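You operate a simulated robot arm through the tools that you are given. There is no shell and no other tool.

The job below is to be done with a simulated robot arm. You get a single attempt, and the scene is never put back.

Task
Shut the boiler down for the summer.
Fine: main switch off, then the yellow oil valve shut and the draught flap closed by its handle: the flue is hot; season knob to sun, thermostat to 40.

The check looks at the end state, three seconds after you hand in, the way a careful person would. Anything else that was tipped, shoved, dropped, spilled or broken makes it a failure.

Robot
A 6-joint arm with a three-finger gripper, fixed in place. Base frame: the origin is on the floor under the middle of its stand, x ahead of it, y to its left, z up. Readings come in cm, degrees, newtons and seconds.
It reaches about 121.3 cm from its shoulder. Its first joint turns from -166.0 to 166.0 degrees. Payload 4.89 kg.
Tool frame: the origin (TCP) lies between the finger pads and is the grasp point; the fingertips stand 3 cm ahead of it; z points along the fingers, y is the line along which they close. The gripper opens to 16.4 cm; its body begins 12.5 cm behind the TCP.
Orientation is told as [roll, pitch, yaw] about the base's x, y, z axes, in that order, counted from this pose: with the fingers straight down and closing along the base's y, the tool's x points along the base's -x, its y along +y and its z along -z.

Tools
- The arm moves only by the tool servo_tool. Its argument "series" is a list of rows, each an object of numbers (a shift or turn left out is 0, a gripper value left out holds the last): "tx", "ty", "tz": the shift along the tool's x, y, z in units of 250 mm (1.0 is 250 mm); "wx", "wy", "wz": the turn, a rotation vector about the tool's x, y, z in units of 45 degrees (1.0 is 45 degrees); "hand": the finger opening in mm, from 0 to 164. In form: [{"tx": .., "ty": .., "tz": .., "wx": .., "wy": .., "wz": .., "hand": ..}, ...]. A call has 1 to 20 rows; each row is the pose to reach, as a shift and turn from the pose commanded when the call began, along the tool's axes at that moment. A call with a number of a shift or a turn outside -1 to 1 is refused whole. A row lasts 0.2 s, in which the tool goes at most 5 cm and 8.6 degrees; a call with a longer step from one row to the next is refused whole, and so is a gripper value outside its range. Where a pose cannot be reached the arm comes as near as it can. A force on the tool above 90 N (or 10 N above the force at the start of the call, whichever is more), or a blocked arm, ends the call early, and 0.2 s more pass. The fingers move at their own pace (about 10.8 cm/s each) and stop on an object; they squeeze with about 34 N. The grip force told is the motor's: it shows also when the fingers shut on nothing. Time passes only in rows, and 0.2 s behind the last, so rows that repeat a pose let the fingers close. It gives the time, the measured TCP pose, the force on the tool (base axes), the opening and the grip force at its end, in the units of the frame above (readings bear some noise), with the torque about the TCP (base axes, N m) and any sound that the robot's microphone picked up, and new pictures: "pictures" is both (left out), scene, wrist or none.
- Cameras (640 x 400 px; columns grow to the right, rows downward): "scene" is fixed at [5.18, 49.93, 148.43]; the picture's right is [-0.87, -0.50, 0.00], its down [-0.20, 0.35, -0.92] and it looks along [0.45, -0.80, -0.40] (base axes); focal length 324 px, centre (320, 200). "wrist" rides on the gripper at [7.6, -0.2, -15.2] in the tool frame; the picture's right is [0.02, 1.00, 0.00], its down [-0.88, 0.02, -0.47] and it looks along [-0.47, 0.01, 0.88] (tool axes); focal length 247 px, centre (320, 200).
- lift_body(by): moves the trunk up (or, below 0, down) by that many cm; the arm rides with it, the base frame stays. It gives what a move gives, with no picture.
- locate(camera, pixels): for up to 12 pixels [column, row] of the newest picture of that camera ("zoom" is the newest enlarged one), the place [x, y, z] in the base frame of the surface seen there, good to about 0.2 cm. The clock stands still meanwhile.
- inspect(camera, box): a new picture of the part [left, top, right, bottom] of that camera's present view, enlarged. The clock stands still meanwhile.
- close_job(): hands the job in; it is judged then, once.

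Open the gripper and draw the arm clear of the work before you hand the job in, unless the task says otherwise.

The tools are called after "Call:" as name(argument=value, ...) on one line, values as JSON. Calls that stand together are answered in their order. servo_tool: Moves the arm, as the interface text tells. Its arguments: {"type":"object","properties":{"series":{"type":"array","items":{"type":"object","properties":{"tx":{"type":"number"},"ty":{"type":"number"},"tz":{"type":"number"},"wx":{"type":"number"},"wy":{"type":"number"},"wz":{"type":"number"},"hand":{"type":"number"}}}},"pictures":{"type":"string","enum":["both","scene","wrist","none"]}},"required":["series"]} The other tools are called the same way: lift_body (by) moves the trunk up or down; locate (camera, pixels) gives the place of the surface under pixels of a picture; inspect (camera, box) takes an enlarged picture of a part of a camera's view; close_job () hands the job in.

At the start:

```text
time_s: 0.0
ee_pos: [49.18, -14.42, 136.68]
tcp_rot: [-0.1, 0.0, 0.0]
contact_force: [0.6, 0.0, 0.7]
moment: [-0.02, -0.01, -0.01]
grip_width: 16.39
finger_force: 0.0
trunk travel left (down, up): [-32.5, 6.5]
```

scene: 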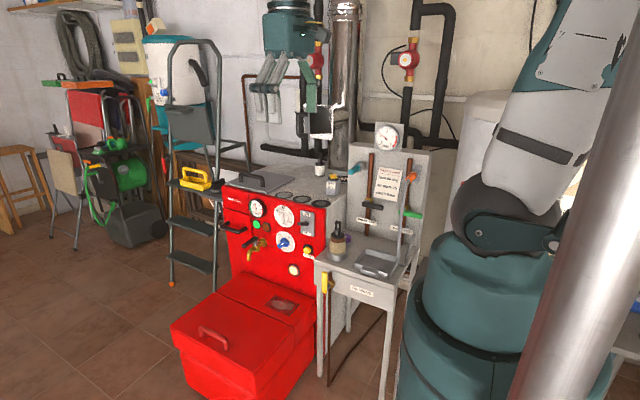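
wrist: 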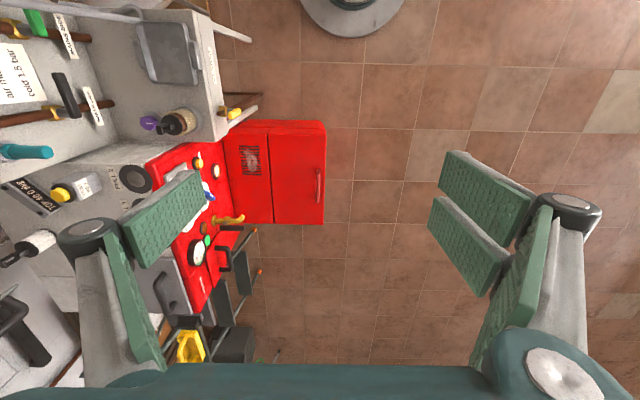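

I look at the scene first: the red boiler sits at about (270,240) in the scene picture, with gauges and knobs on it. I enlarge the relevant parts.

Call:
inspect(camera="scene", box=[210, 170, 350, 290])

Call:
inspect(camera="scene", box=[340, 110, 440, 190])

Call:
inspect(camera="scene", box=[230, 0, 390, 160])

Call:
inspect(camera="scene", box=[300, 120, 440, 310])

```text
3.33 times, centred on (280, 230) of scene
```

zoom: 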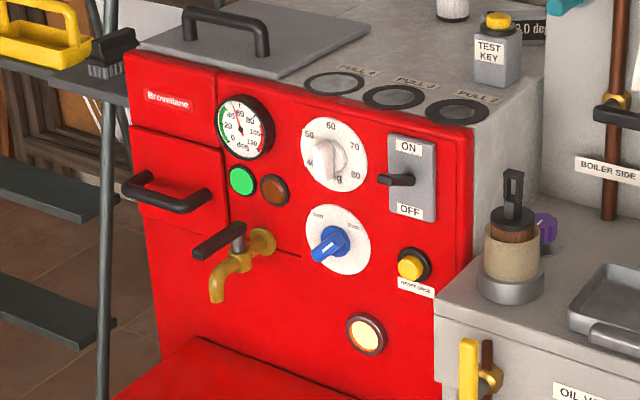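

```text
5.00 times, centred on (390, 150) of scene
```

zoom: 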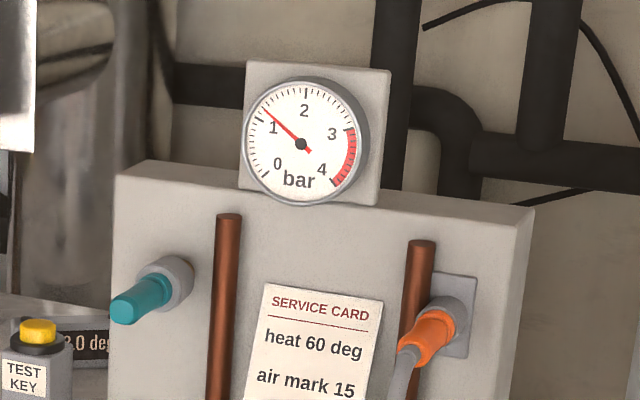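

```text
2.50 times, centred on (310, 80) of scene
```

zoom: 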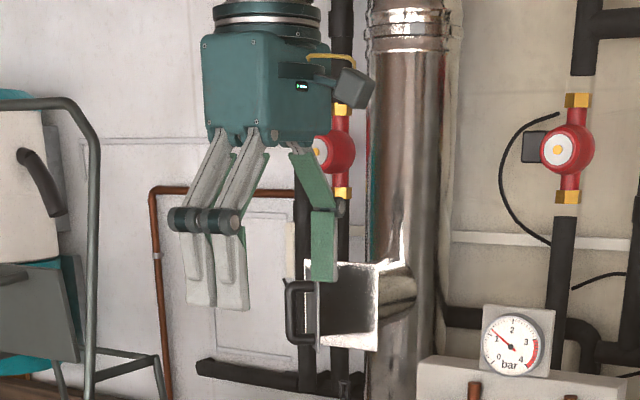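

```text
2.11 times, centred on (370, 215) of scene
```

zoom: 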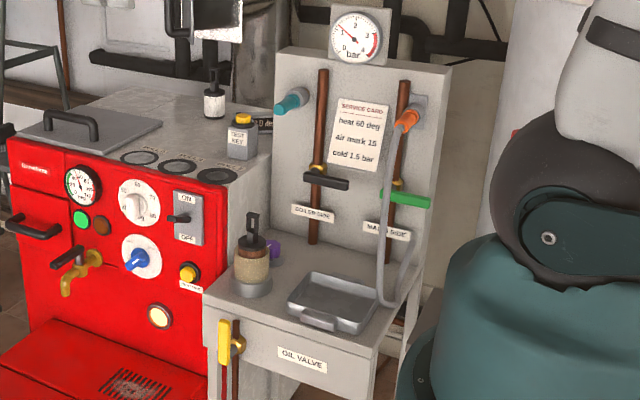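

The boiler front shows the dials at scene (258,208), (284,217), (284,243), switch at (304,224). I measure points of the front panel from a fresh zoom.

Call:
inspect(camera="scene", box=[260, 190, 340, 260])

```text
5.71 times, centred on (300, 225) of scene
```

zoom: 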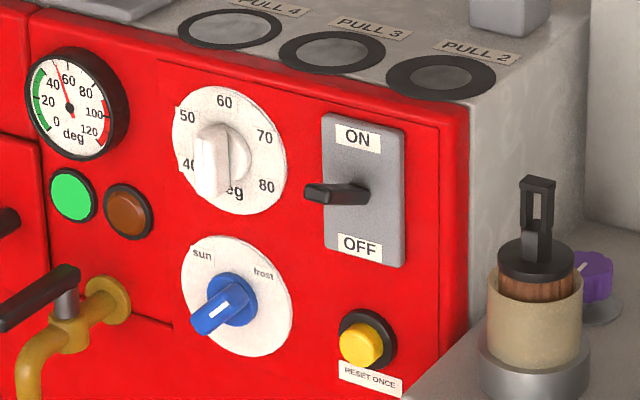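

The zoom shows thermostat dial centre near (225,150), season dial near (235,300), switch lever tip (325,192). I locate these.

Call:
locate(camera="zoom", pixels=[[212, 100], [270, 170], [205, 165], [212, 185], [360, 150], [355, 235], [310, 192], [365, 190], [210, 270], [200, 322], [235, 300], [270, 330]])

Call:
inspect(camera="scene", box=[300, 250, 420, 400])

```text
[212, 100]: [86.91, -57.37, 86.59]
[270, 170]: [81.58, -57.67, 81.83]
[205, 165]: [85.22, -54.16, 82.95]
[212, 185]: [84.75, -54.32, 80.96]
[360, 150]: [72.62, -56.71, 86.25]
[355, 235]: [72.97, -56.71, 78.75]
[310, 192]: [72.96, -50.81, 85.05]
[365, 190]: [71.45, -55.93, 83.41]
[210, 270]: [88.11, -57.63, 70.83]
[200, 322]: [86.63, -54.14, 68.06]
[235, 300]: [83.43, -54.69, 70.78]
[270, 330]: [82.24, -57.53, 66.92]
```

```text
2.67 times, centred on (360, 325) of scene
```

zoom: 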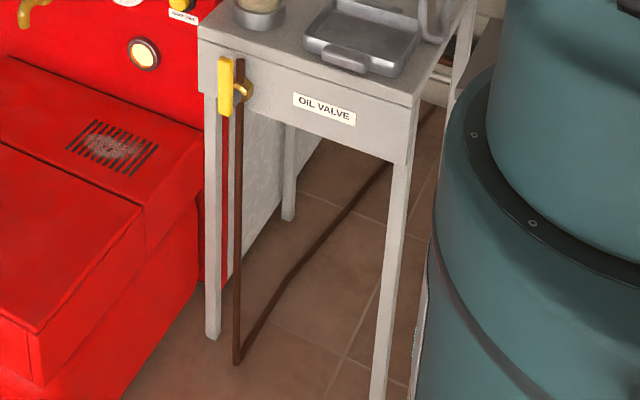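

Now I enlarge the oil valve (yellow lever at scene (327,283)) and the flap on the flue (scene (310,120)).

Call:
inspect(camera="scene", box=[305, 255, 365, 305])

Call:
locate(camera="scene", pixels=[[325, 277], [326, 292], [330, 284], [334, 284], [328, 310], [328, 380], [360, 291], [318, 262], [400, 280], [375, 265], [338, 240], [327, 272]])

Call:
inspect(camera="scene", box=[290, 90, 360, 150])

Call:
locate(camera="scene", pixels=[[303, 115], [303, 130], [310, 120], [322, 120], [330, 120], [340, 115], [348, 100], [335, 108], [314, 108], [313, 134], [325, 134], [350, 60]])

```text
8.00 times, centred on (335, 280) of scene
```

zoom: 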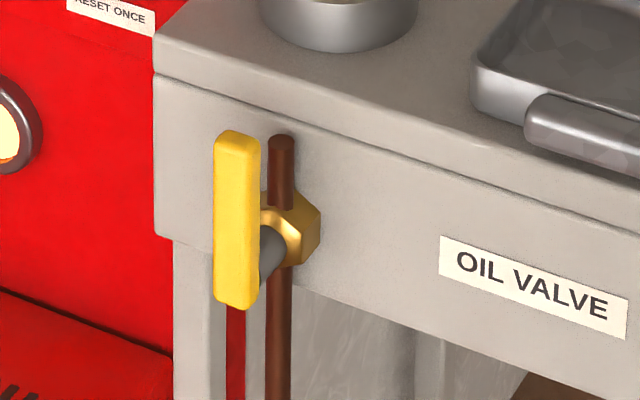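

```text
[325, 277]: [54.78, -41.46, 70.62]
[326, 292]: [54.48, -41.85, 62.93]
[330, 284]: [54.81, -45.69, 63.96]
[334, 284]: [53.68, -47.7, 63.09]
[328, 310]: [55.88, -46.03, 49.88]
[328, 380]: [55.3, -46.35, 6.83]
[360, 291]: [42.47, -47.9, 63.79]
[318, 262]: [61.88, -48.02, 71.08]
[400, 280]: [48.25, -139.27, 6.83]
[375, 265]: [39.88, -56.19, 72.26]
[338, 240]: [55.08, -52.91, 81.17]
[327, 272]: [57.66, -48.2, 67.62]
```

```text
6.67 times, centred on (325, 120) of scene
```

zoom: 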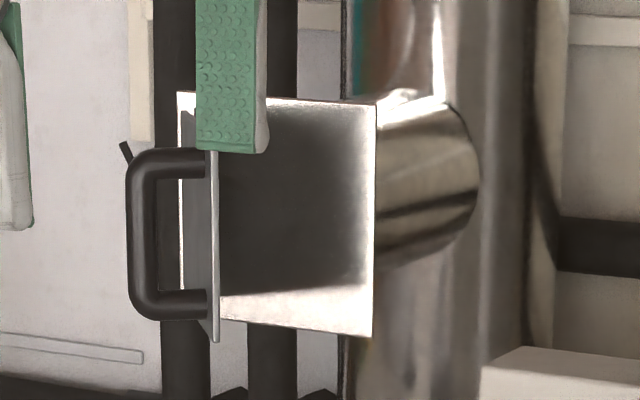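

```text
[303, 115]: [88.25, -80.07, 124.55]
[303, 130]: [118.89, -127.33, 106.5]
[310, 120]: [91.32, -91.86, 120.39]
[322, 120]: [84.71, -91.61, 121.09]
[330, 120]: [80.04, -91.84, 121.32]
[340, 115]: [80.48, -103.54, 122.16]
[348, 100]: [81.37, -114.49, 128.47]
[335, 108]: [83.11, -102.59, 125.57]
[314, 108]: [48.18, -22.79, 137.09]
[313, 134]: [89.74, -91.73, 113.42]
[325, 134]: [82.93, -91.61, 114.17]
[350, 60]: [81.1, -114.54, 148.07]
```

I locate a few obstacles: the foreground pole at scene (580,250), the arm, the table and the stepladder, to plan a safe way to the boiler front.

Call:
locate(camera="scene", pixels=[[590, 200], [545, 350], [500, 210], [450, 330], [195, 180], [170, 285], [220, 255], [200, 55], [235, 230], [247, 250], [283, 95], [400, 160]])

Call:
locate(camera="wrist", pixels=[[360, 10], [235, 113], [190, 250], [275, 170], [165, 125], [185, 50], [60, 200], [320, 180], [205, 275], [240, 260], [180, 350], [225, 30]])

```text
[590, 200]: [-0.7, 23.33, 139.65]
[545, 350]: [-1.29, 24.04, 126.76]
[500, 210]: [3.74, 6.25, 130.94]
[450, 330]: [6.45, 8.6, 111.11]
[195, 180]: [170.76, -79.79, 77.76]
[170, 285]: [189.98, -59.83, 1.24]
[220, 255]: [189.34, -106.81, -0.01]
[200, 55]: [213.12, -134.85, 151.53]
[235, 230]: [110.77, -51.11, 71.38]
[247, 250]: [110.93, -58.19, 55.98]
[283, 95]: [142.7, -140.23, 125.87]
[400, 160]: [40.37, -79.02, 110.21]
```

```text
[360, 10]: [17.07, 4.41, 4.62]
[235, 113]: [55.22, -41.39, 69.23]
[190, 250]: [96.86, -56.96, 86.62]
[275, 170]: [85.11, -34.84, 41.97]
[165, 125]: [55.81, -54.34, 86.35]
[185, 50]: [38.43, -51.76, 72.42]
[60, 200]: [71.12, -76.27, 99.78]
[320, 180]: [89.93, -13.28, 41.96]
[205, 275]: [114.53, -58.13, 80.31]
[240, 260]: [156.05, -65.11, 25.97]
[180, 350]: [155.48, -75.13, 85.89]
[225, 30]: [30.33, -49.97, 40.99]
```

All stuff is clear of the gripper at present (TCP 49,-14,137). I start turning the tool so the fingers point along -y with the camera on top, first half of the 120-degree turn, shifting ahead slightly.

Call:
servo_tool(series=[{"tx": -0.08, "ty": 0.0, "tz": 0.06, "wx": 0.11, "wy": 0.11, "wz": -0.11, "hand": 60}, {"tx": -0.16, "ty": 0.0, "tz": 0.12, "wx": 0.22, "wy": 0.22, "wz": -0.22}, {"tx": -0.24, "ty": 0.0, "tz": 0.18, "wx": 0.33, "wy": 0.33, "wz": -0.33}, {"tx": -0.32, "ty": 0.0, "tz": 0.24, "wx": 0.44, "wy": 0.44, "wz": -0.44}, {"tx": -0.4, "ty": 0.0, "tz": 0.3, "wx": 0.55, "wy": 0.55, "wz": -0.55}, {"tx": -0.48, "ty": 0.0, "tz": 0.36, "wx": 0.66, "wy": 0.66, "wz": -0.66}, {"tx": -0.56, "ty": 0.0, "tz": 0.42, "wx": 0.7698, "wy": 0.7698, "wz": -0.7698}])

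```text
time_s: 1.6
ee_pos: [63.1, -14.08, 126.14]
tcp_rot: [-26.7, 41.9, 26.5]
contact_force: [-1.0, -0.8, 0.4]
moment: [0.11, -0.15, 0.11]
grip_width: 6.0
finger_force: 0.0
trunk travel left (down, up): [-32.5, 6.5]
```

scene: 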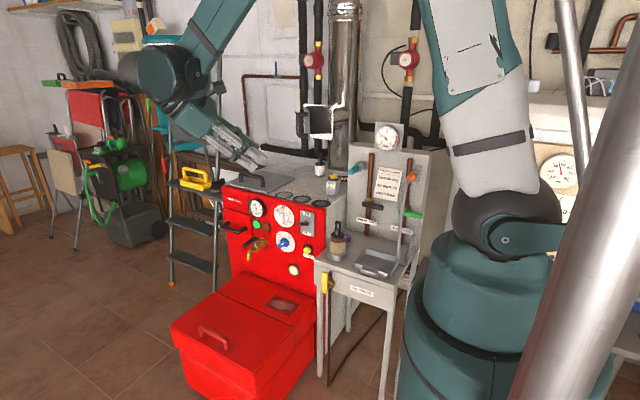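
wrist: 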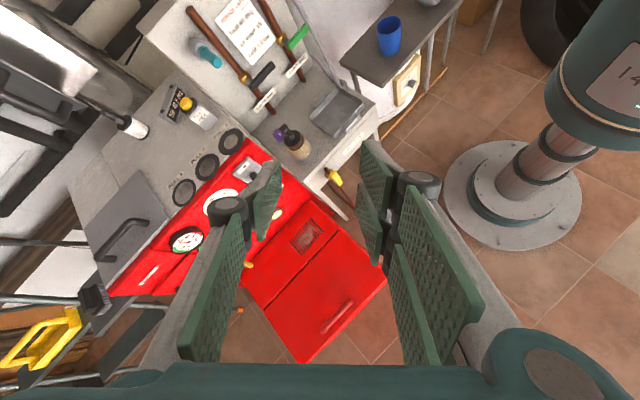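

The turn works; the tool now points down-inward and nothing is near. I do the second half of the turn, going to about (75,-22,106) in front of and above the panel.

Call:
servo_tool(series=[{"tx": -0.1067, "ty": -0.0381, "tz": 0.0838, "wx": 0.11, "wy": 0.11, "wz": -0.11}, {"tx": -0.2134, "ty": -0.0762, "tz": 0.1676, "wx": 0.22, "wy": 0.22, "wz": -0.22}, {"tx": -0.32, "ty": -0.1143, "tz": 0.2515, "wx": 0.33, "wy": 0.33, "wz": -0.33}, {"tx": -0.4267, "ty": -0.1524, "tz": 0.3353, "wx": 0.44, "wy": 0.44, "wz": -0.44}, {"tx": -0.5334, "ty": -0.1905, "tz": 0.419, "wx": 0.55, "wy": 0.55, "wz": -0.55}, {"tx": -0.64, "ty": -0.2286, "tz": 0.503, "wx": 0.66, "wy": 0.66, "wz": -0.66}, {"tx": -0.7468, "ty": -0.2668, "tz": 0.5868, "wx": 0.7698, "wy": 0.7698, "wz": -0.7698}])

```text
time_s: 3.2
ee_pos: [75.43, -22.45, 106.26]
tcp_rot: [155.3, 89.9, -114.8]
contact_force: [-0.6, 0.1, -0.1]
moment: [0.09, -0.01, 0.12]
grip_width: 5.98
finger_force: 0.1
trunk travel left (down, up): [-32.5, 6.5]
```

scene: 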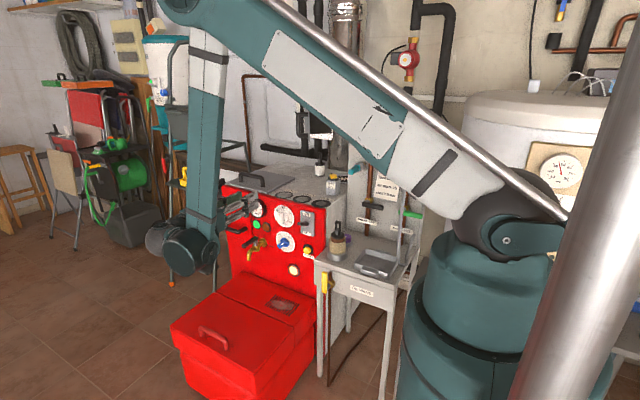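
wrist: 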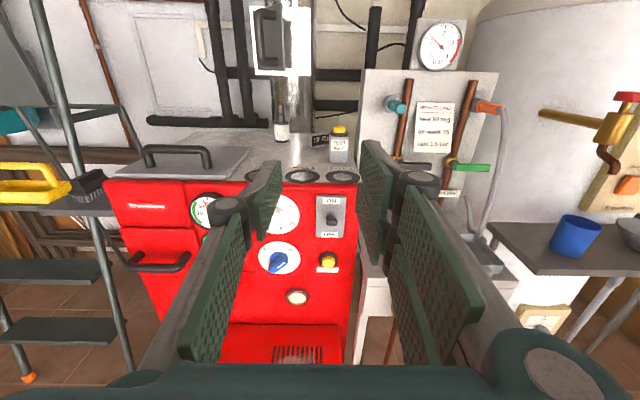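

Now the tool faces the panel squarely (tool x=up, y=-X, z=-Y); the panel is visible between the fingers. I enlarge the dials, the flap and the rest.

Call:
inspect(camera="wrist", box=[240, 180, 360, 280])

Call:
inspect(camera="wrist", box=[235, 0, 335, 90])

Call:
inspect(camera="scene", box=[280, 90, 350, 150])

```text
4.00 times, centred on (300, 230) of wrist
```

zoom: 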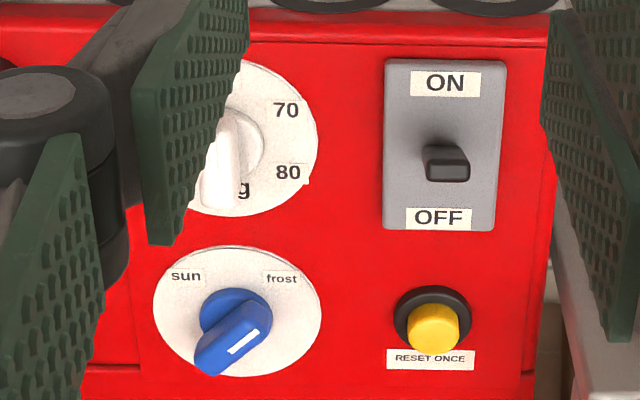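

```text
4.44 times, centred on (285, 45) of wrist
```

zoom: 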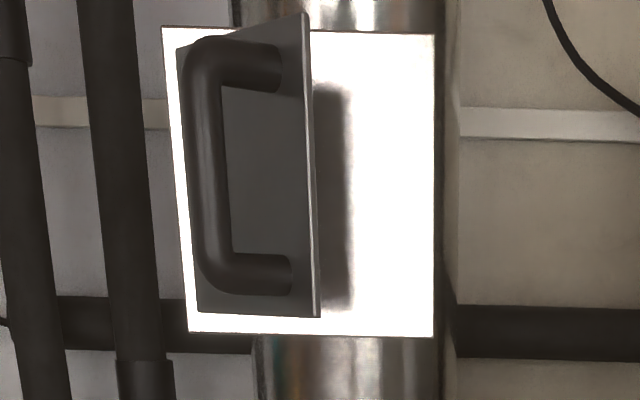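

```text
6.67 times, centred on (315, 120) of scene
```

zoom: 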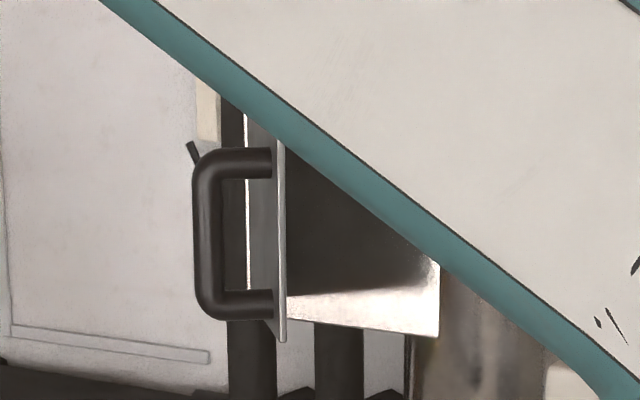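

The season dial shows "sun" upper left and "frost" upper right, with the blue knob's white mark pointing upper right; the flap stands ajar on a hinge at its left (+x) edge. I measure the flap and handle in a fresh wrist zoom.

Call:
inspect(camera="wrist", box=[235, 0, 335, 90])

Call:
locate(camera="zoom", pixels=[[205, 80], [208, 160], [212, 260], [240, 55], [262, 275], [275, 110], [308, 160], [190, 100], [275, 190], [400, 160], [180, 200], [300, 310]])

```text
4.44 times, centred on (285, 45) of wrist
```

zoom: 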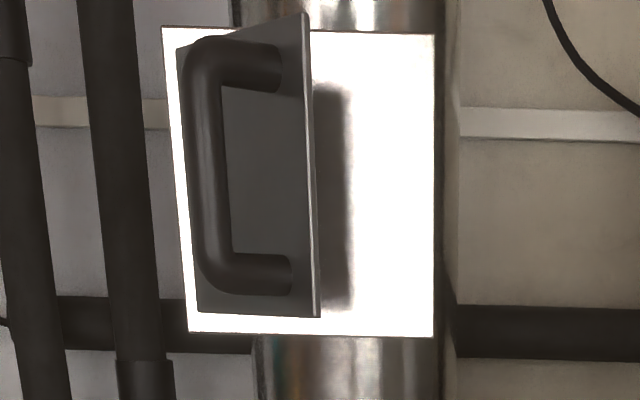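

```text
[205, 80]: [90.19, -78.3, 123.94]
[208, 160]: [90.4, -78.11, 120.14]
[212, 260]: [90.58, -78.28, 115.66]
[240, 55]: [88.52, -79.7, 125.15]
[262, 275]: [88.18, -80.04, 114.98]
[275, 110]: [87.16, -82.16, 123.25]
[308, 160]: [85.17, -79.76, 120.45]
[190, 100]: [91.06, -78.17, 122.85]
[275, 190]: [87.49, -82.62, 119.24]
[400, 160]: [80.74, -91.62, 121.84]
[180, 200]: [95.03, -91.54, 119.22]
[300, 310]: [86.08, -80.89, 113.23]
```

Flap hinge works out near (94.4,-91.3), open about 51 degrees, handle bar centre near (90.6,-79) at z 115–125. First job is the main switch: I zoom on its lever and locate it.

Call:
inspect(camera="wrist", box=[305, 190, 355, 245])

```text
7.27 times, centred on (330, 218) of wrist
```

zoom: 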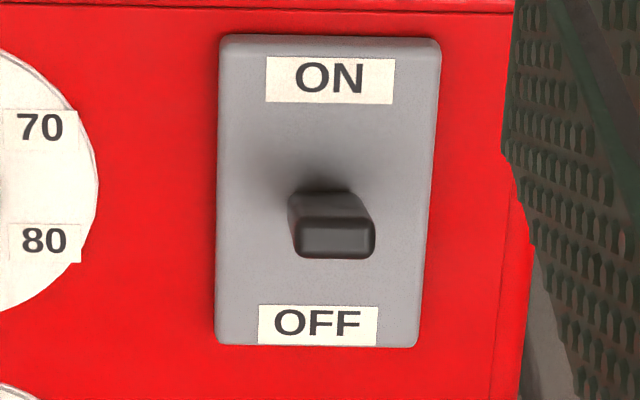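

Call:
locate(camera="zoom", pixels=[[335, 225], [335, 240], [335, 252], [325, 200], [300, 238], [370, 238], [330, 140], [320, 295], [225, 200], [435, 200], [340, 205], [330, 195]])

```text
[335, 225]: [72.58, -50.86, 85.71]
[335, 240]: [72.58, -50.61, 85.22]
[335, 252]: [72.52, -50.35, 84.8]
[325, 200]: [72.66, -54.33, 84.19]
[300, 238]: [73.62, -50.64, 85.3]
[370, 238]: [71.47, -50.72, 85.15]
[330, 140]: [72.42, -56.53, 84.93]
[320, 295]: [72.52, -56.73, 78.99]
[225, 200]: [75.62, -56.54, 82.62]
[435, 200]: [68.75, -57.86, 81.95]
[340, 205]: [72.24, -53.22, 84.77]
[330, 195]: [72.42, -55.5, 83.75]
```

The lever goes from about (72.5,-56.5,82.6) to its tip (72.5,-50.5,85.3), tilted up to ON. I close the fingers and move to a spot in front of and above it, TCP about (73.3,-40.5,92.5).

Call:
servo_tool(series=[{"tx": -0.09, "ty": 0.014, "tz": 0.12, "hand": 0}, {"tx": -0.18, "ty": 0.028, "tz": 0.24}, {"tx": -0.27, "ty": 0.042, "tz": 0.36}, {"tx": -0.36, "ty": 0.056, "tz": 0.48}, {"tx": -0.45, "ty": 0.07, "tz": 0.6}, {"tx": -0.55, "ty": 0.085, "tz": 0.72}, {"tx": -0.55, "ty": 0.085, "tz": 0.72}])

```text
time_s: 4.8
ee_pos: [80.26, -41.46, 94.92]
tcp_rot: [9.1, 89.9, 98.8]
contact_force: [0.7, -0.7, -0.4]
moment: [-0.1, 0.04, -0.05]
grip_width: 0.0
finger_force: 33.6
out of reach, approached as far as the arm can: row 1, 2, 3, 4, 5, 6, 7
trunk travel left (down, up): [-32.5, 6.5]
```

scene: 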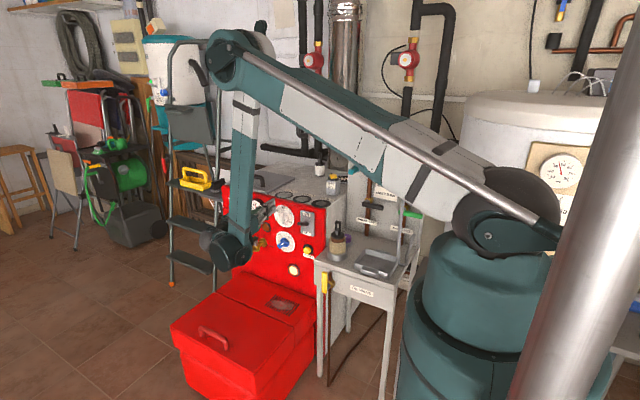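
wrist: 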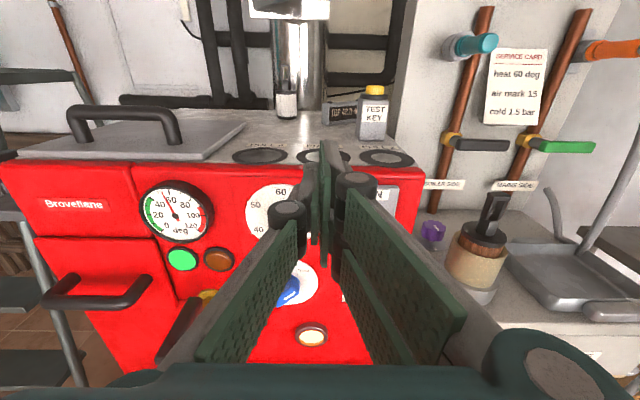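

The arm came to (80.3,-41.5,94.9) instead and reports out of reach, so some joint is limiting. I measure where the shoulder, elbow and wrist are.

Call:
locate(camera="scene", pixels=[[228, 60], [265, 38], [245, 130], [228, 250], [210, 240], [330, 110], [430, 180], [510, 195], [485, 240], [515, 240], [440, 270], [575, 200]])

Call:
inspect(camera="scene", box=[180, 20, 340, 280])

```text
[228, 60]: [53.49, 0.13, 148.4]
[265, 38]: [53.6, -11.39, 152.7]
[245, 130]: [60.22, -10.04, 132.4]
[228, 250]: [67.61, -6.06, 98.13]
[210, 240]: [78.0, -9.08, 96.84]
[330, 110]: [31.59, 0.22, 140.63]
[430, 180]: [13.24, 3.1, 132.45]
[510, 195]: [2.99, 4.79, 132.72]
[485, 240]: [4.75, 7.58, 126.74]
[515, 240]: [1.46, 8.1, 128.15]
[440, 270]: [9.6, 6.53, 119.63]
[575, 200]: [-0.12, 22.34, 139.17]
```

```text
1.54 times, centred on (260, 150) of scene
```

zoom: 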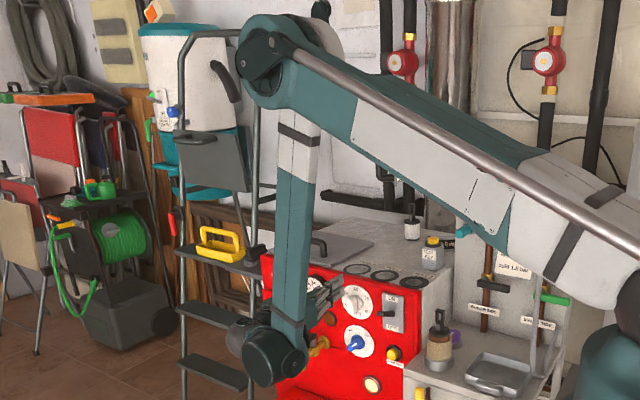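

The tool axis is nearly parallel to the arm-plane normal here (wrist near y≈-8), close to a wrist singularity. I send a hold of the same commanded pose to see whether the arm settles onto it.

Call:
servo_tool(series=[{"tx": 0.0}, {"tx": 0.0}, {"tx": 0.0}], pictures="none")

```text
time_s: 5.6
ee_pos: [80.17, -41.29, 95.07]
tcp_rot: [-8.2, 89.9, 81.6]
contact_force: [-0.1, 0.4, -0.3]
moment: [0.01, 0.03, -0.03]
grip_width: 0.0
finger_force: 34.1
trunk travel left (down, up): [-32.5, 6.5]
```

It now counts the reached pose as the commanded one. I test a small move: 2 cm toward -X and 2 cm toward -Y.

Call:
servo_tool(series=[{"ty": 0.04, "tz": 0.04}, {"ty": 0.08, "tz": 0.08}, {"ty": 0.08, "tz": 0.08}], pictures="none")

```text
time_s: 6.4
ee_pos: [79.44, -43.73, 95.75]
tcp_rot: [-7.4, 89.9, 82.2]
contact_force: [-0.3, -0.1, 0.4]
moment: [0.0, 0.0, 0.02]
grip_width: 0.01
finger_force: 33.9
out of reach, approached as far as the arm can: row 1, 2, 3
trunk travel left (down, up): [-32.5, 6.5]
```

The arm is stuck with its wrist-2 axis horizontal. I yaw the tool outward (about vertical, toward +x) by about 34 degrees so the IK re-chooses the wrist, with a small retreat and rise.

Call:
servo_tool(series=[{"wx": 0.15, "tz": -0.04, "tx": 0.03}, {"wx": 0.3, "tz": -0.08, "tx": 0.06}, {"wx": 0.45, "tz": -0.12, "tx": 0.09}, {"wx": 0.6, "tz": -0.16, "tx": 0.12}, {"wx": 0.75, "tz": -0.2, "tx": 0.15}, {"wx": 0.75, "tz": -0.2, "tx": 0.15}])

```text
time_s: 7.8
ee_pos: [90.21, -40.8, 106.39]
tcp_rot: [-24.2, 89.9, 99.5]
contact_force: [-0.9, -0.3, 0.6]
moment: [0.04, 0.06, 0.1]
grip_width: 0.0
finger_force: 34.3
out of reach, approached as far as the arm can: row 1, 2, 3, 4, 5, 6
trunk travel left (down, up): [-32.5, 6.5]
```

scene: 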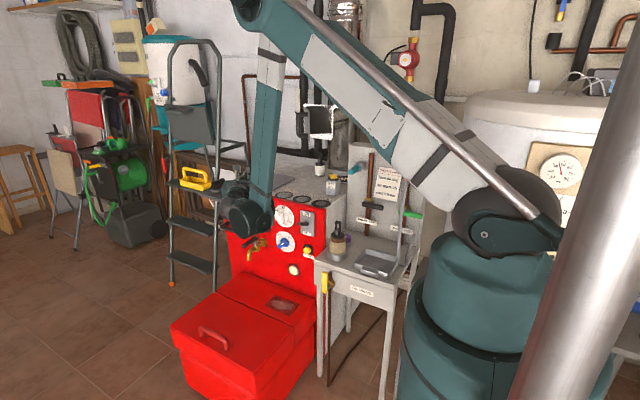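
wrist: 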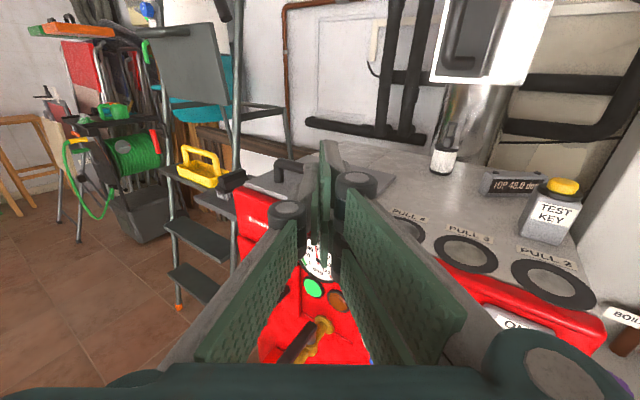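

Orientation is kept but position is pushed away again, so a joint limit seems to hold. I measure the wrist links in this pose.

Call:
inspect(camera="scene", box=[200, 150, 300, 250])

Call:
locate(camera="scene", pixels=[[250, 20], [290, 12], [268, 110], [263, 160], [248, 222], [262, 215], [235, 195], [228, 205], [500, 180], [485, 235], [380, 110], [340, 60]])

```text
4.00 times, centred on (250, 200) of scene
```

zoom: 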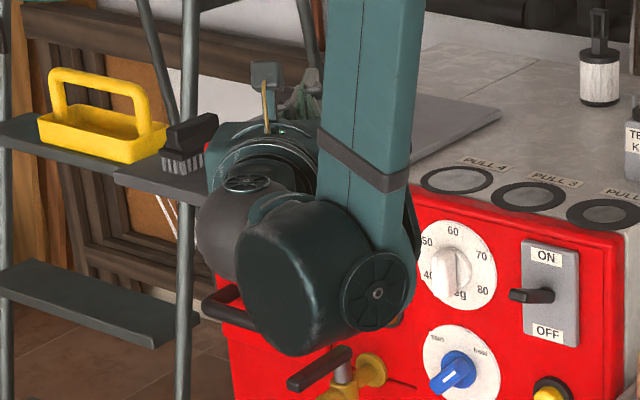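

```text
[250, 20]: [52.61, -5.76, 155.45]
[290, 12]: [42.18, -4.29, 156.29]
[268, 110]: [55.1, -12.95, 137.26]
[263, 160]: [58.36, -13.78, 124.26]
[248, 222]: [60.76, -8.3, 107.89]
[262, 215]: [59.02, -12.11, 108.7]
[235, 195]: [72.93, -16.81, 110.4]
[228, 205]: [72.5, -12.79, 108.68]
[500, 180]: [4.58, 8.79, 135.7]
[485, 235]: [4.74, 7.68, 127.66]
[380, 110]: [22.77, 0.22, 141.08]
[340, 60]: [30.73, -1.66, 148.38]
```

I look closer at the wrist joints to understand the linkage.

Call:
inspect(camera="scene", box=[215, 170, 285, 240])

Call:
inspect(camera="scene", box=[220, 0, 560, 260])

```text
5.71 times, centred on (250, 205) of scene
```

zoom: 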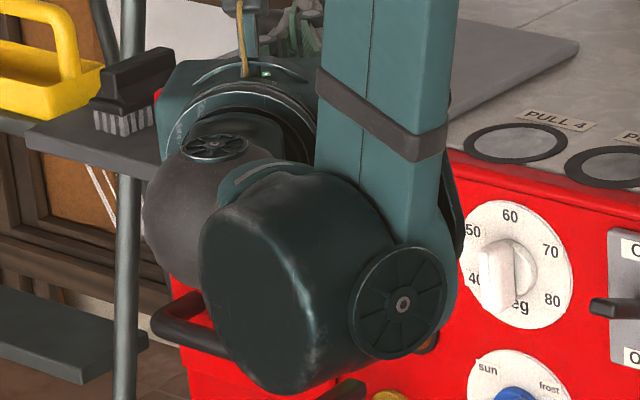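

```text
1.54 times, centred on (390, 130) of scene
```

zoom: 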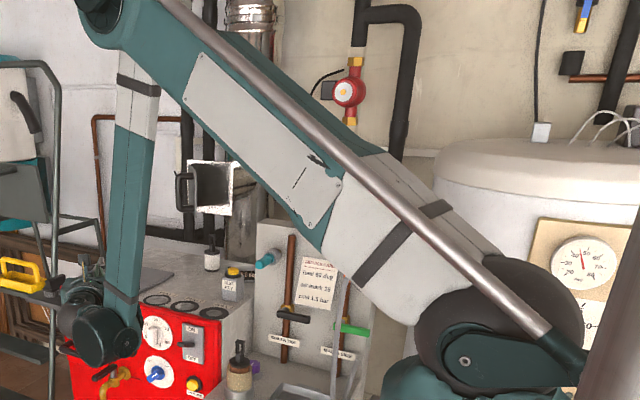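

I test whether a tool roll frees the arm: first a pure roll about the tool axis of +25 degrees in steps, watching for the out-of-reach note.

Call:
servo_tool(series=[{"wz": 0.14}, {"wz": 0.28}, {"wz": 0.42}, {"wz": 0.56}], pictures="scene")

```text
time_s: 8.8
ee_pos: [90.07, -40.57, 106.48]
tcp_rot: [-90.0, 64.8, 33.8]
contact_force: [-0.4, 0.3, 0.8]
moment: [-0.01, -0.03, 0.02]
grip_width: 0.0
finger_force: 34.0
trunk travel left (down, up): [-32.5, 6.5]
```

scene: 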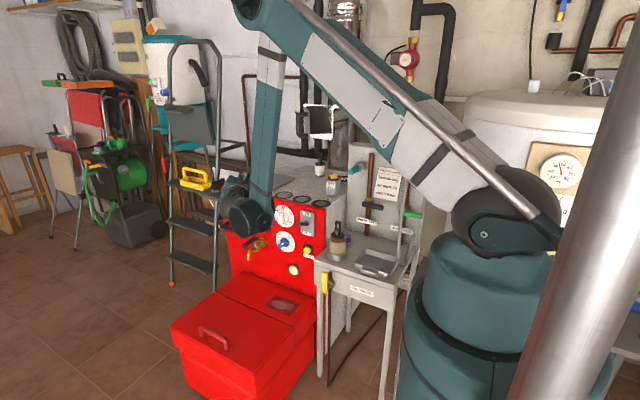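

Rolling works without trouble. Now I test a -4 cm move in base x at this roll.

Call:
servo_tool(series=[{"tx": 0.028, "ty": 0.06, "tz": -0.045}, {"tx": 0.057, "ty": 0.12, "tz": -0.09}, {"tx": 0.057, "ty": 0.12, "tz": -0.09}], pictures="none")

```text
time_s: 9.6
ee_pos: [88.64, -41.3, 108.37]
tcp_rot: [-89.9, 64.8, 33.7]
contact_force: [0.1, 0.3, -0.9]
moment: [-0.08, -0.01, -0.1]
grip_width: 0.0
finger_force: 33.9
out of reach, approached as far as the arm can: row 1, 2, 3
trunk travel left (down, up): [-32.5, 6.5]
```

The blocked direction lines up with the upper arm, which means the forearm can't get steeper at this tool attitude. Lowering the trunk will relax it; the hand at (88.6,-41,108) has free space below down to z≈76, so I lower by 28 cm.

Call:
lift_body(by=-28)

```text
time_s: 12.4
ee_pos: [88.6, -41.35, 80.38]
tcp_rot: [-89.8, 64.8, 33.9]
contact_force: [-0.3, -1.1, 0.0]
moment: [-0.01, -0.04, 0.04]
grip_width: 0.0
finger_force: 33.6
trunk travel left (down, up): [-4.5, 34.5]
```

Now at z 80 with clearance. I raise 12 cm and undo the roll.

Call:
servo_tool(series=[{"tx": 0.087, "ty": -0.041, "wz": -0.112}, {"tx": 0.174, "ty": -0.082, "wz": -0.224}, {"tx": 0.26, "ty": -0.122, "wz": -0.336}, {"tx": 0.347, "ty": -0.163, "wz": -0.448}, {"tx": 0.434, "ty": -0.204, "wz": -0.56}, {"tx": 0.434, "ty": -0.204, "wz": -0.56}], pictures="none")

```text
time_s: 13.8
ee_pos: [88.71, -41.4, 92.76]
tcp_rot: [27.3, 89.9, 151.0]
contact_force: [0.4, 0.3, -1.0]
moment: [-0.06, -0.05, 0.01]
grip_width: 0.0
finger_force: 33.6
trunk travel left (down, up): [-4.5, 34.5]
```

Tracking is exact now. I move to about (73.5,-42,92.5), yawing back to about 10 degrees off the panel normal.

Call:
servo_tool(series=[{"ty": 0.104, "tz": -0.064, "wx": -0.107}, {"ty": 0.207, "tz": -0.128, "wx": -0.213}, {"ty": 0.311, "tz": -0.192, "wx": -0.32}, {"ty": 0.414, "tz": -0.256, "wx": -0.427}, {"ty": 0.518, "tz": -0.32, "wx": -0.533}, {"ty": 0.518, "tz": -0.32, "wx": -0.533}])

```text
time_s: 15.2
ee_pos: [73.28, -41.66, 92.5]
tcp_rot: [21.1, 89.9, 120.8]
contact_force: [0.5, -0.3, -1.3]
moment: [-0.02, -0.02, -0.03]
grip_width: 0.01
finger_force: 34.3
trunk travel left (down, up): [-4.5, 34.5]
```

scene: 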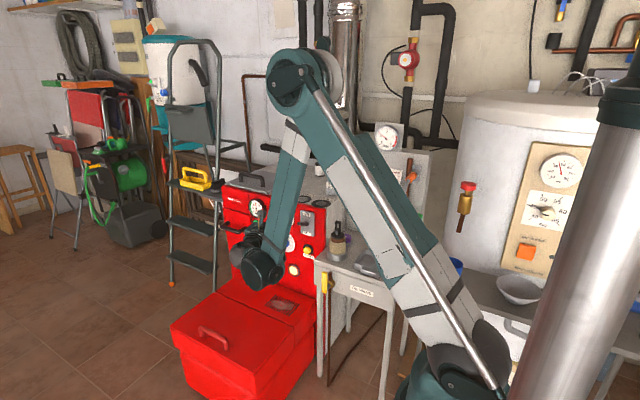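
wrist: 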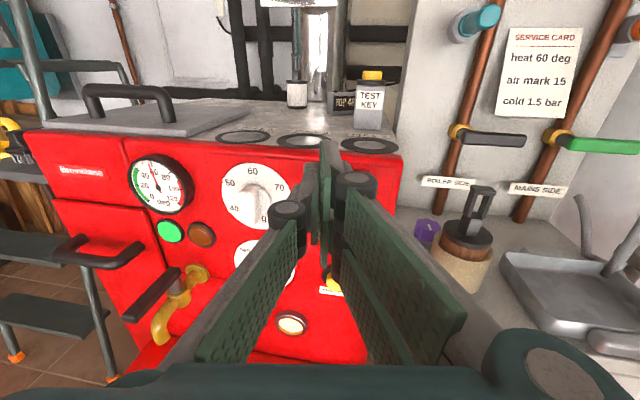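

Now I zoom on the closed fingertips against the switch to judge their extent.

Call:
inspect(camera="wrist", box=[250, 130, 410, 310])

Call:
inspect(camera="scene", box=[220, 180, 340, 300])

```text
2.22 times, centred on (330, 220) of wrist
```

zoom: 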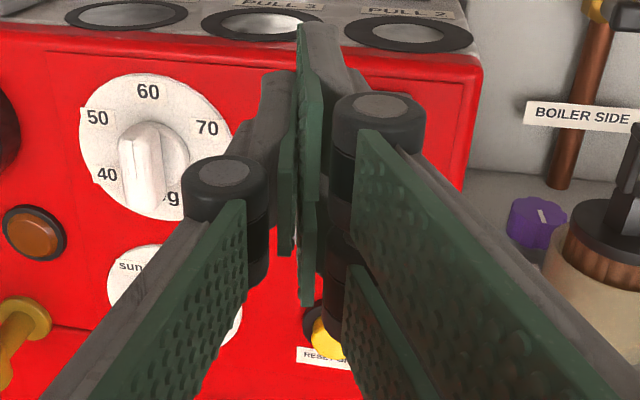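

```text
3.33 times, centred on (280, 240) of scene
```

zoom: 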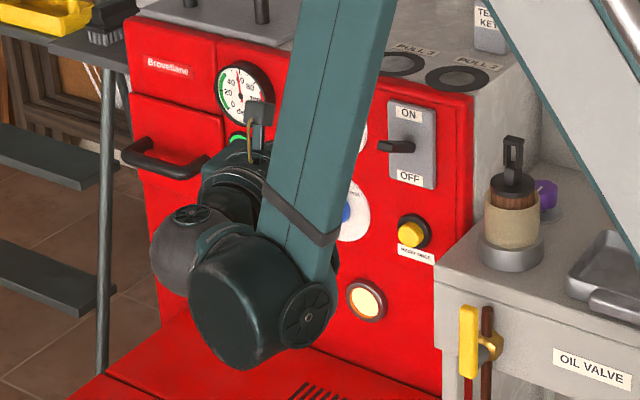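

I measure the fingertip geometry from the wrist camera.

Call:
inspect(camera="wrist", box=[290, 135, 350, 275])

```text
2.86 times, centred on (320, 205) of wrist
```

zoom: 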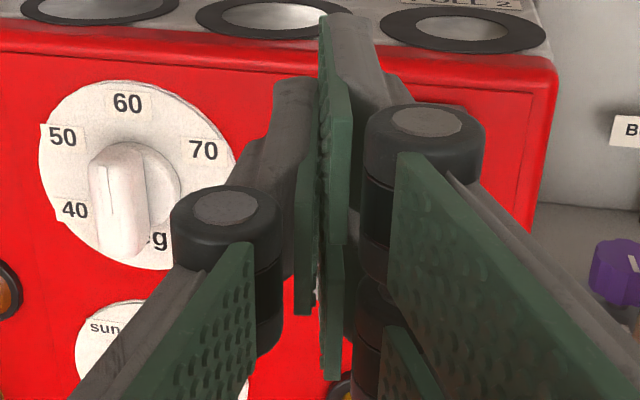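

Call:
locate(camera="zoom", pixels=[[340, 25], [325, 20], [372, 50], [340, 150], [338, 235], [334, 300], [332, 375], [290, 85], [305, 200], [303, 305], [345, 80], [280, 120]])

```text
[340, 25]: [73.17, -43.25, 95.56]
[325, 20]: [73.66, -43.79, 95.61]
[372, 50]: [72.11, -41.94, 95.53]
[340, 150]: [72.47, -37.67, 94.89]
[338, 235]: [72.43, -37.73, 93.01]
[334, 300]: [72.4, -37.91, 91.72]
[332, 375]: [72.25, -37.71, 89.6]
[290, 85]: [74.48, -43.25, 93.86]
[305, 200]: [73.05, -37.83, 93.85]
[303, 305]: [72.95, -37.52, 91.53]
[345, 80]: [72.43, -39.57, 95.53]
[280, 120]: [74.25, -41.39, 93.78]
```

The lower pair finger's underside is 3.05 cm below TCP height. I go above the lever tip: TCP (72.8,-49.3,90.1), fingertips still 4 cm off the panel.

Call:
servo_tool(series=[{"tx": -0.03, "ty": 0.02, "tz": 0.1}, {"tx": -0.06, "ty": 0.045, "tz": 0.2}, {"tx": -0.096, "ty": 0.071, "tz": 0.298}, {"tx": -0.096, "ty": 0.071, "tz": 0.298}])

Call:
inspect(camera="wrist", box=[270, 130, 390, 290])

Call:
inspect(camera="scene", box=[270, 200, 320, 260])

```text
time_s: 16.2
ee_pos: [73.05, -49.27, 90.09]
tcp_rot: [21.5, 89.9, 121.1]
contact_force: [0.0, -0.2, 0.8]
moment: [0.05, -0.01, -0.04]
grip_width: 0.0
finger_force: 34.2
trunk travel left (down, up): [-4.5, 34.5]
```

scene: 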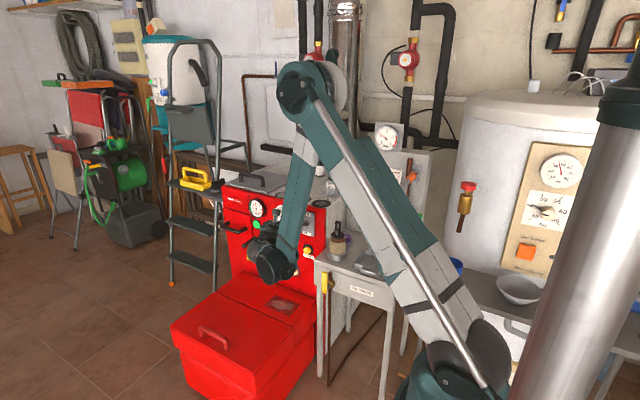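
wrist: 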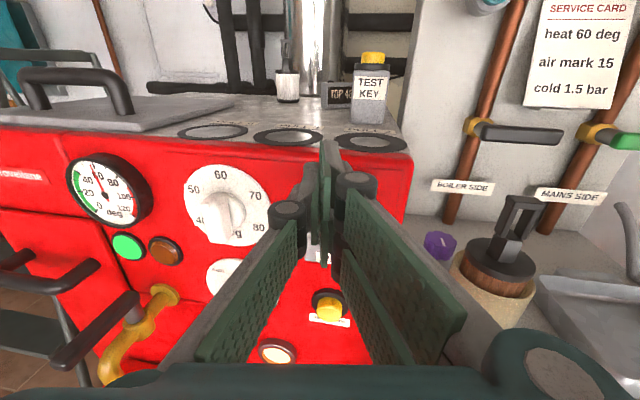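

```text
2.50 times, centred on (330, 210) of wrist
```

zoom: 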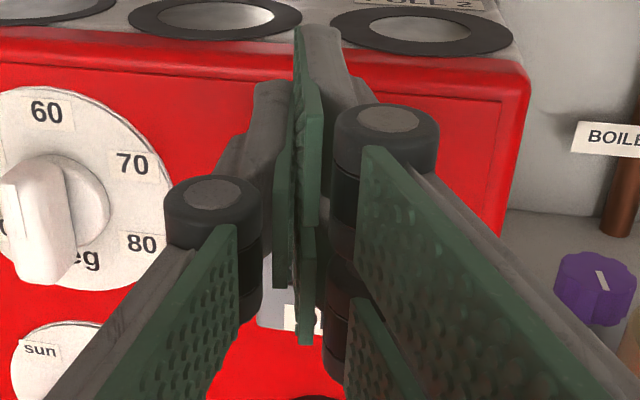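

```text
6.67 times, centred on (295, 230) of scene
```

zoom: 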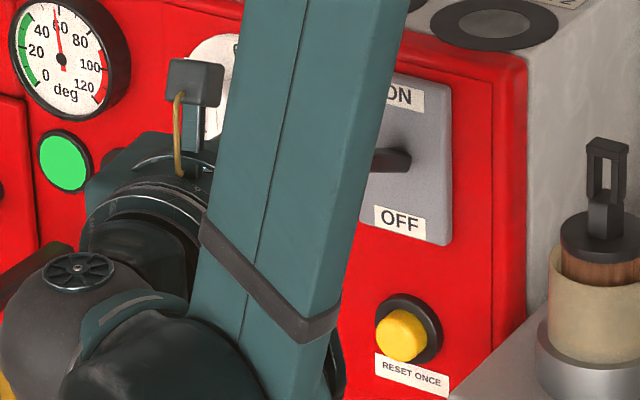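

The closed fingers sit right above the lever. I press down slowly 4.5 cm, watching force and sound.

Call:
servo_tool(series=[{"tx": -0.02}, {"tx": -0.04}, {"tx": -0.06}, {"tx": -0.08}, {"tx": -0.1}, {"tx": -0.12}, {"tx": -0.14}, {"tx": -0.16}, {"tx": -0.18}], pictures="none")

Call:
inspect(camera="scene", box=[270, 200, 320, 260])

```text
time_s: 18.2
ee_pos: [72.93, -49.43, 85.67]
tcp_rot: [17.6, 89.9, 117.2]
contact_force: [-0.3, 1.0, -0.7]
moment: [0.02, 0.01, 0.03]
grip_width: 0.0
finger_force: 34.3
trunk travel left (down, up): [-4.5, 34.5]
```

```text
6.67 times, centred on (295, 230) of scene
```

zoom: 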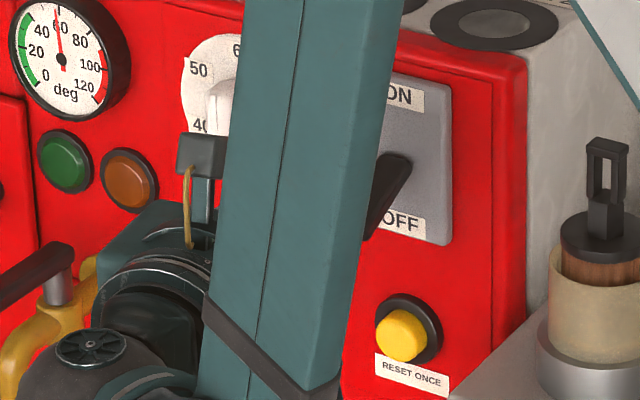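

The lever has flipped to OFF and the green lamp is out. I back the fingers straight out.

Call:
servo_tool(series=[{"tx": 0.02, "tz": -0.1}, {"tx": 0.04, "tz": -0.25}, {"tx": 0.06, "tz": -0.42}, {"tx": 0.08, "tz": -0.6}, {"tx": 0.08, "tz": -0.6}])

Call:
inspect(camera="wrist", box=[160, 140, 360, 340])

Call:
inspect(camera="scene", box=[305, 255, 365, 305])

```text
time_s: 19.4
ee_pos: [71.46, -34.89, 88.91]
tcp_rot: [7.5, 89.7, 107.1]
contact_force: [0.5, -0.5, -0.4]
moment: [-0.05, 0.01, 0.02]
grip_width: 0.0
finger_force: 34.2
out of reach, approached as far as the arm can: row 2, 3, 4, 5
trunk travel left (down, up): [-4.5, 34.5]
```

scene: 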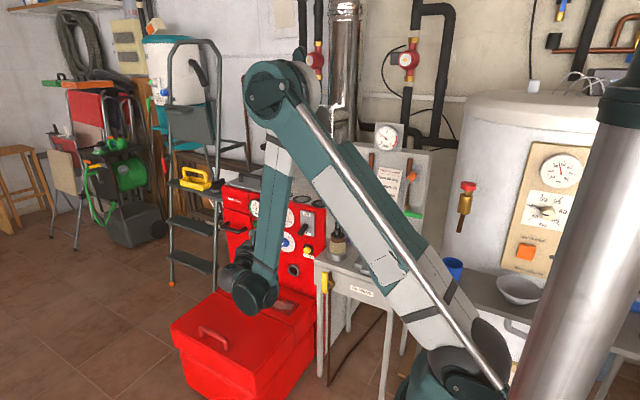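
wrist: 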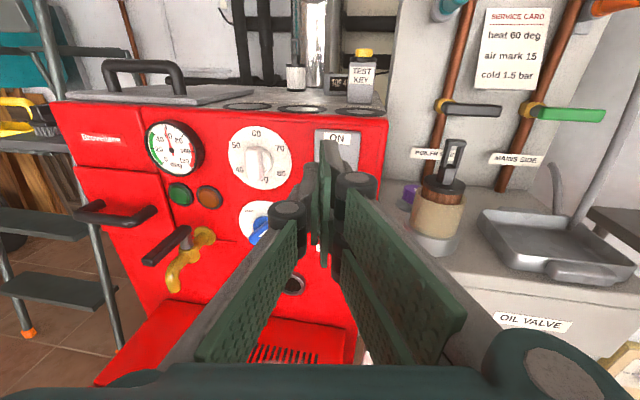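

```text
2.00 times, centred on (260, 240) of wrist
```

zoom: 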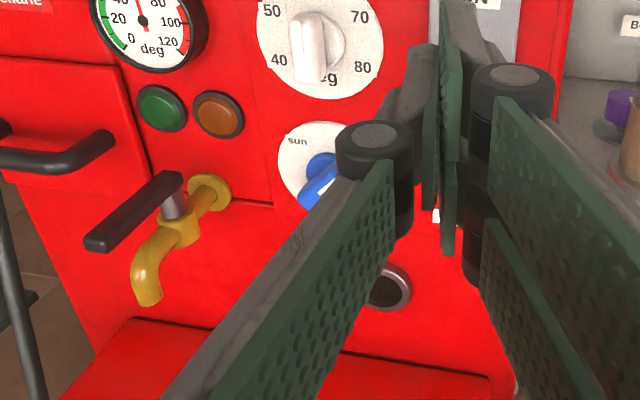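

```text
8.00 times, centred on (335, 280) of scene
```

zoom: 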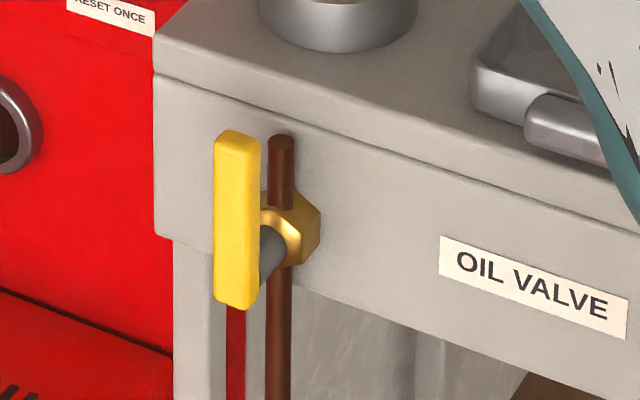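

Main switch lever no longer obstructs ON; lamps out. I measure the oil valve: handle and stem points in this scene zoom.

Call:
locate(camera="zoom", pixels=[[225, 145], [250, 140], [232, 140], [222, 295], [240, 298], [245, 220], [252, 260], [268, 265], [275, 245], [300, 235], [310, 215], [282, 170]])

```text
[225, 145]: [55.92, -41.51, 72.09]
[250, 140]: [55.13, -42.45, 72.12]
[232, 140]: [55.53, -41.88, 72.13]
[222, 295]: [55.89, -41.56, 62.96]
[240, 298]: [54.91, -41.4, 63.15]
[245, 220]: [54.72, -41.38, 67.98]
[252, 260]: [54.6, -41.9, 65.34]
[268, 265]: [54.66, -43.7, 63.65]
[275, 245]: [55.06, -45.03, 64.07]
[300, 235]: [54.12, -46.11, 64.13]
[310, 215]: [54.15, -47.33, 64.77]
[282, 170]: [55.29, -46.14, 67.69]
```

The valve handle stands vertical (open): x≈55.2, y≈-42, z 62.5–72.1, pivot about z 64.5. I pitch the tool 45 degrees downward while moving to about (63,-36,80), beside the handle on its +x side.

Call:
servo_tool(series=[{"tx": -0.059, "ty": 0.057, "tz": -0.002, "wy": -0.167}, {"tx": -0.119, "ty": 0.114, "tz": -0.005, "wy": -0.333}, {"tx": -0.178, "ty": 0.171, "tz": -0.007, "wy": -0.5}, {"tx": -0.237, "ty": 0.228, "tz": -0.009, "wy": -0.667}, {"tx": -0.297, "ty": 0.285, "tz": -0.012, "wy": -0.833}, {"tx": -0.356, "ty": 0.342, "tz": -0.014, "wy": -1.0}, {"tx": -0.356, "ty": 0.342, "tz": -0.014, "wy": -1.0}])

```text
time_s: 21.0
ee_pos: [63.09, -36.08, 80.13]
tcp_rot: [0.1, 44.8, 99.7]
contact_force: [0.5, 0.3, 1.0]
moment: [-0.03, 0.04, -0.04]
grip_width: 0.02
finger_force: 33.8
trunk travel left (down, up): [-4.5, 34.5]
```

scene: 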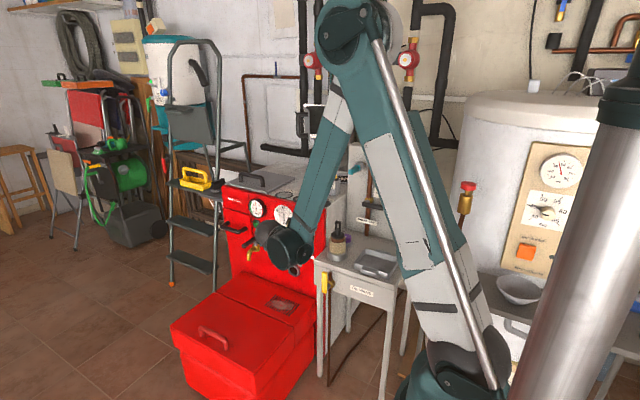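
wrist: 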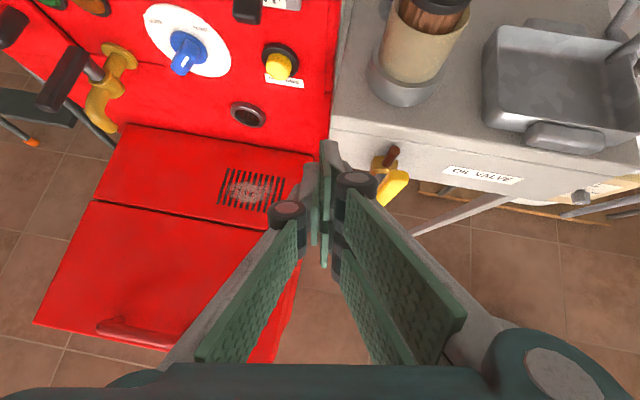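

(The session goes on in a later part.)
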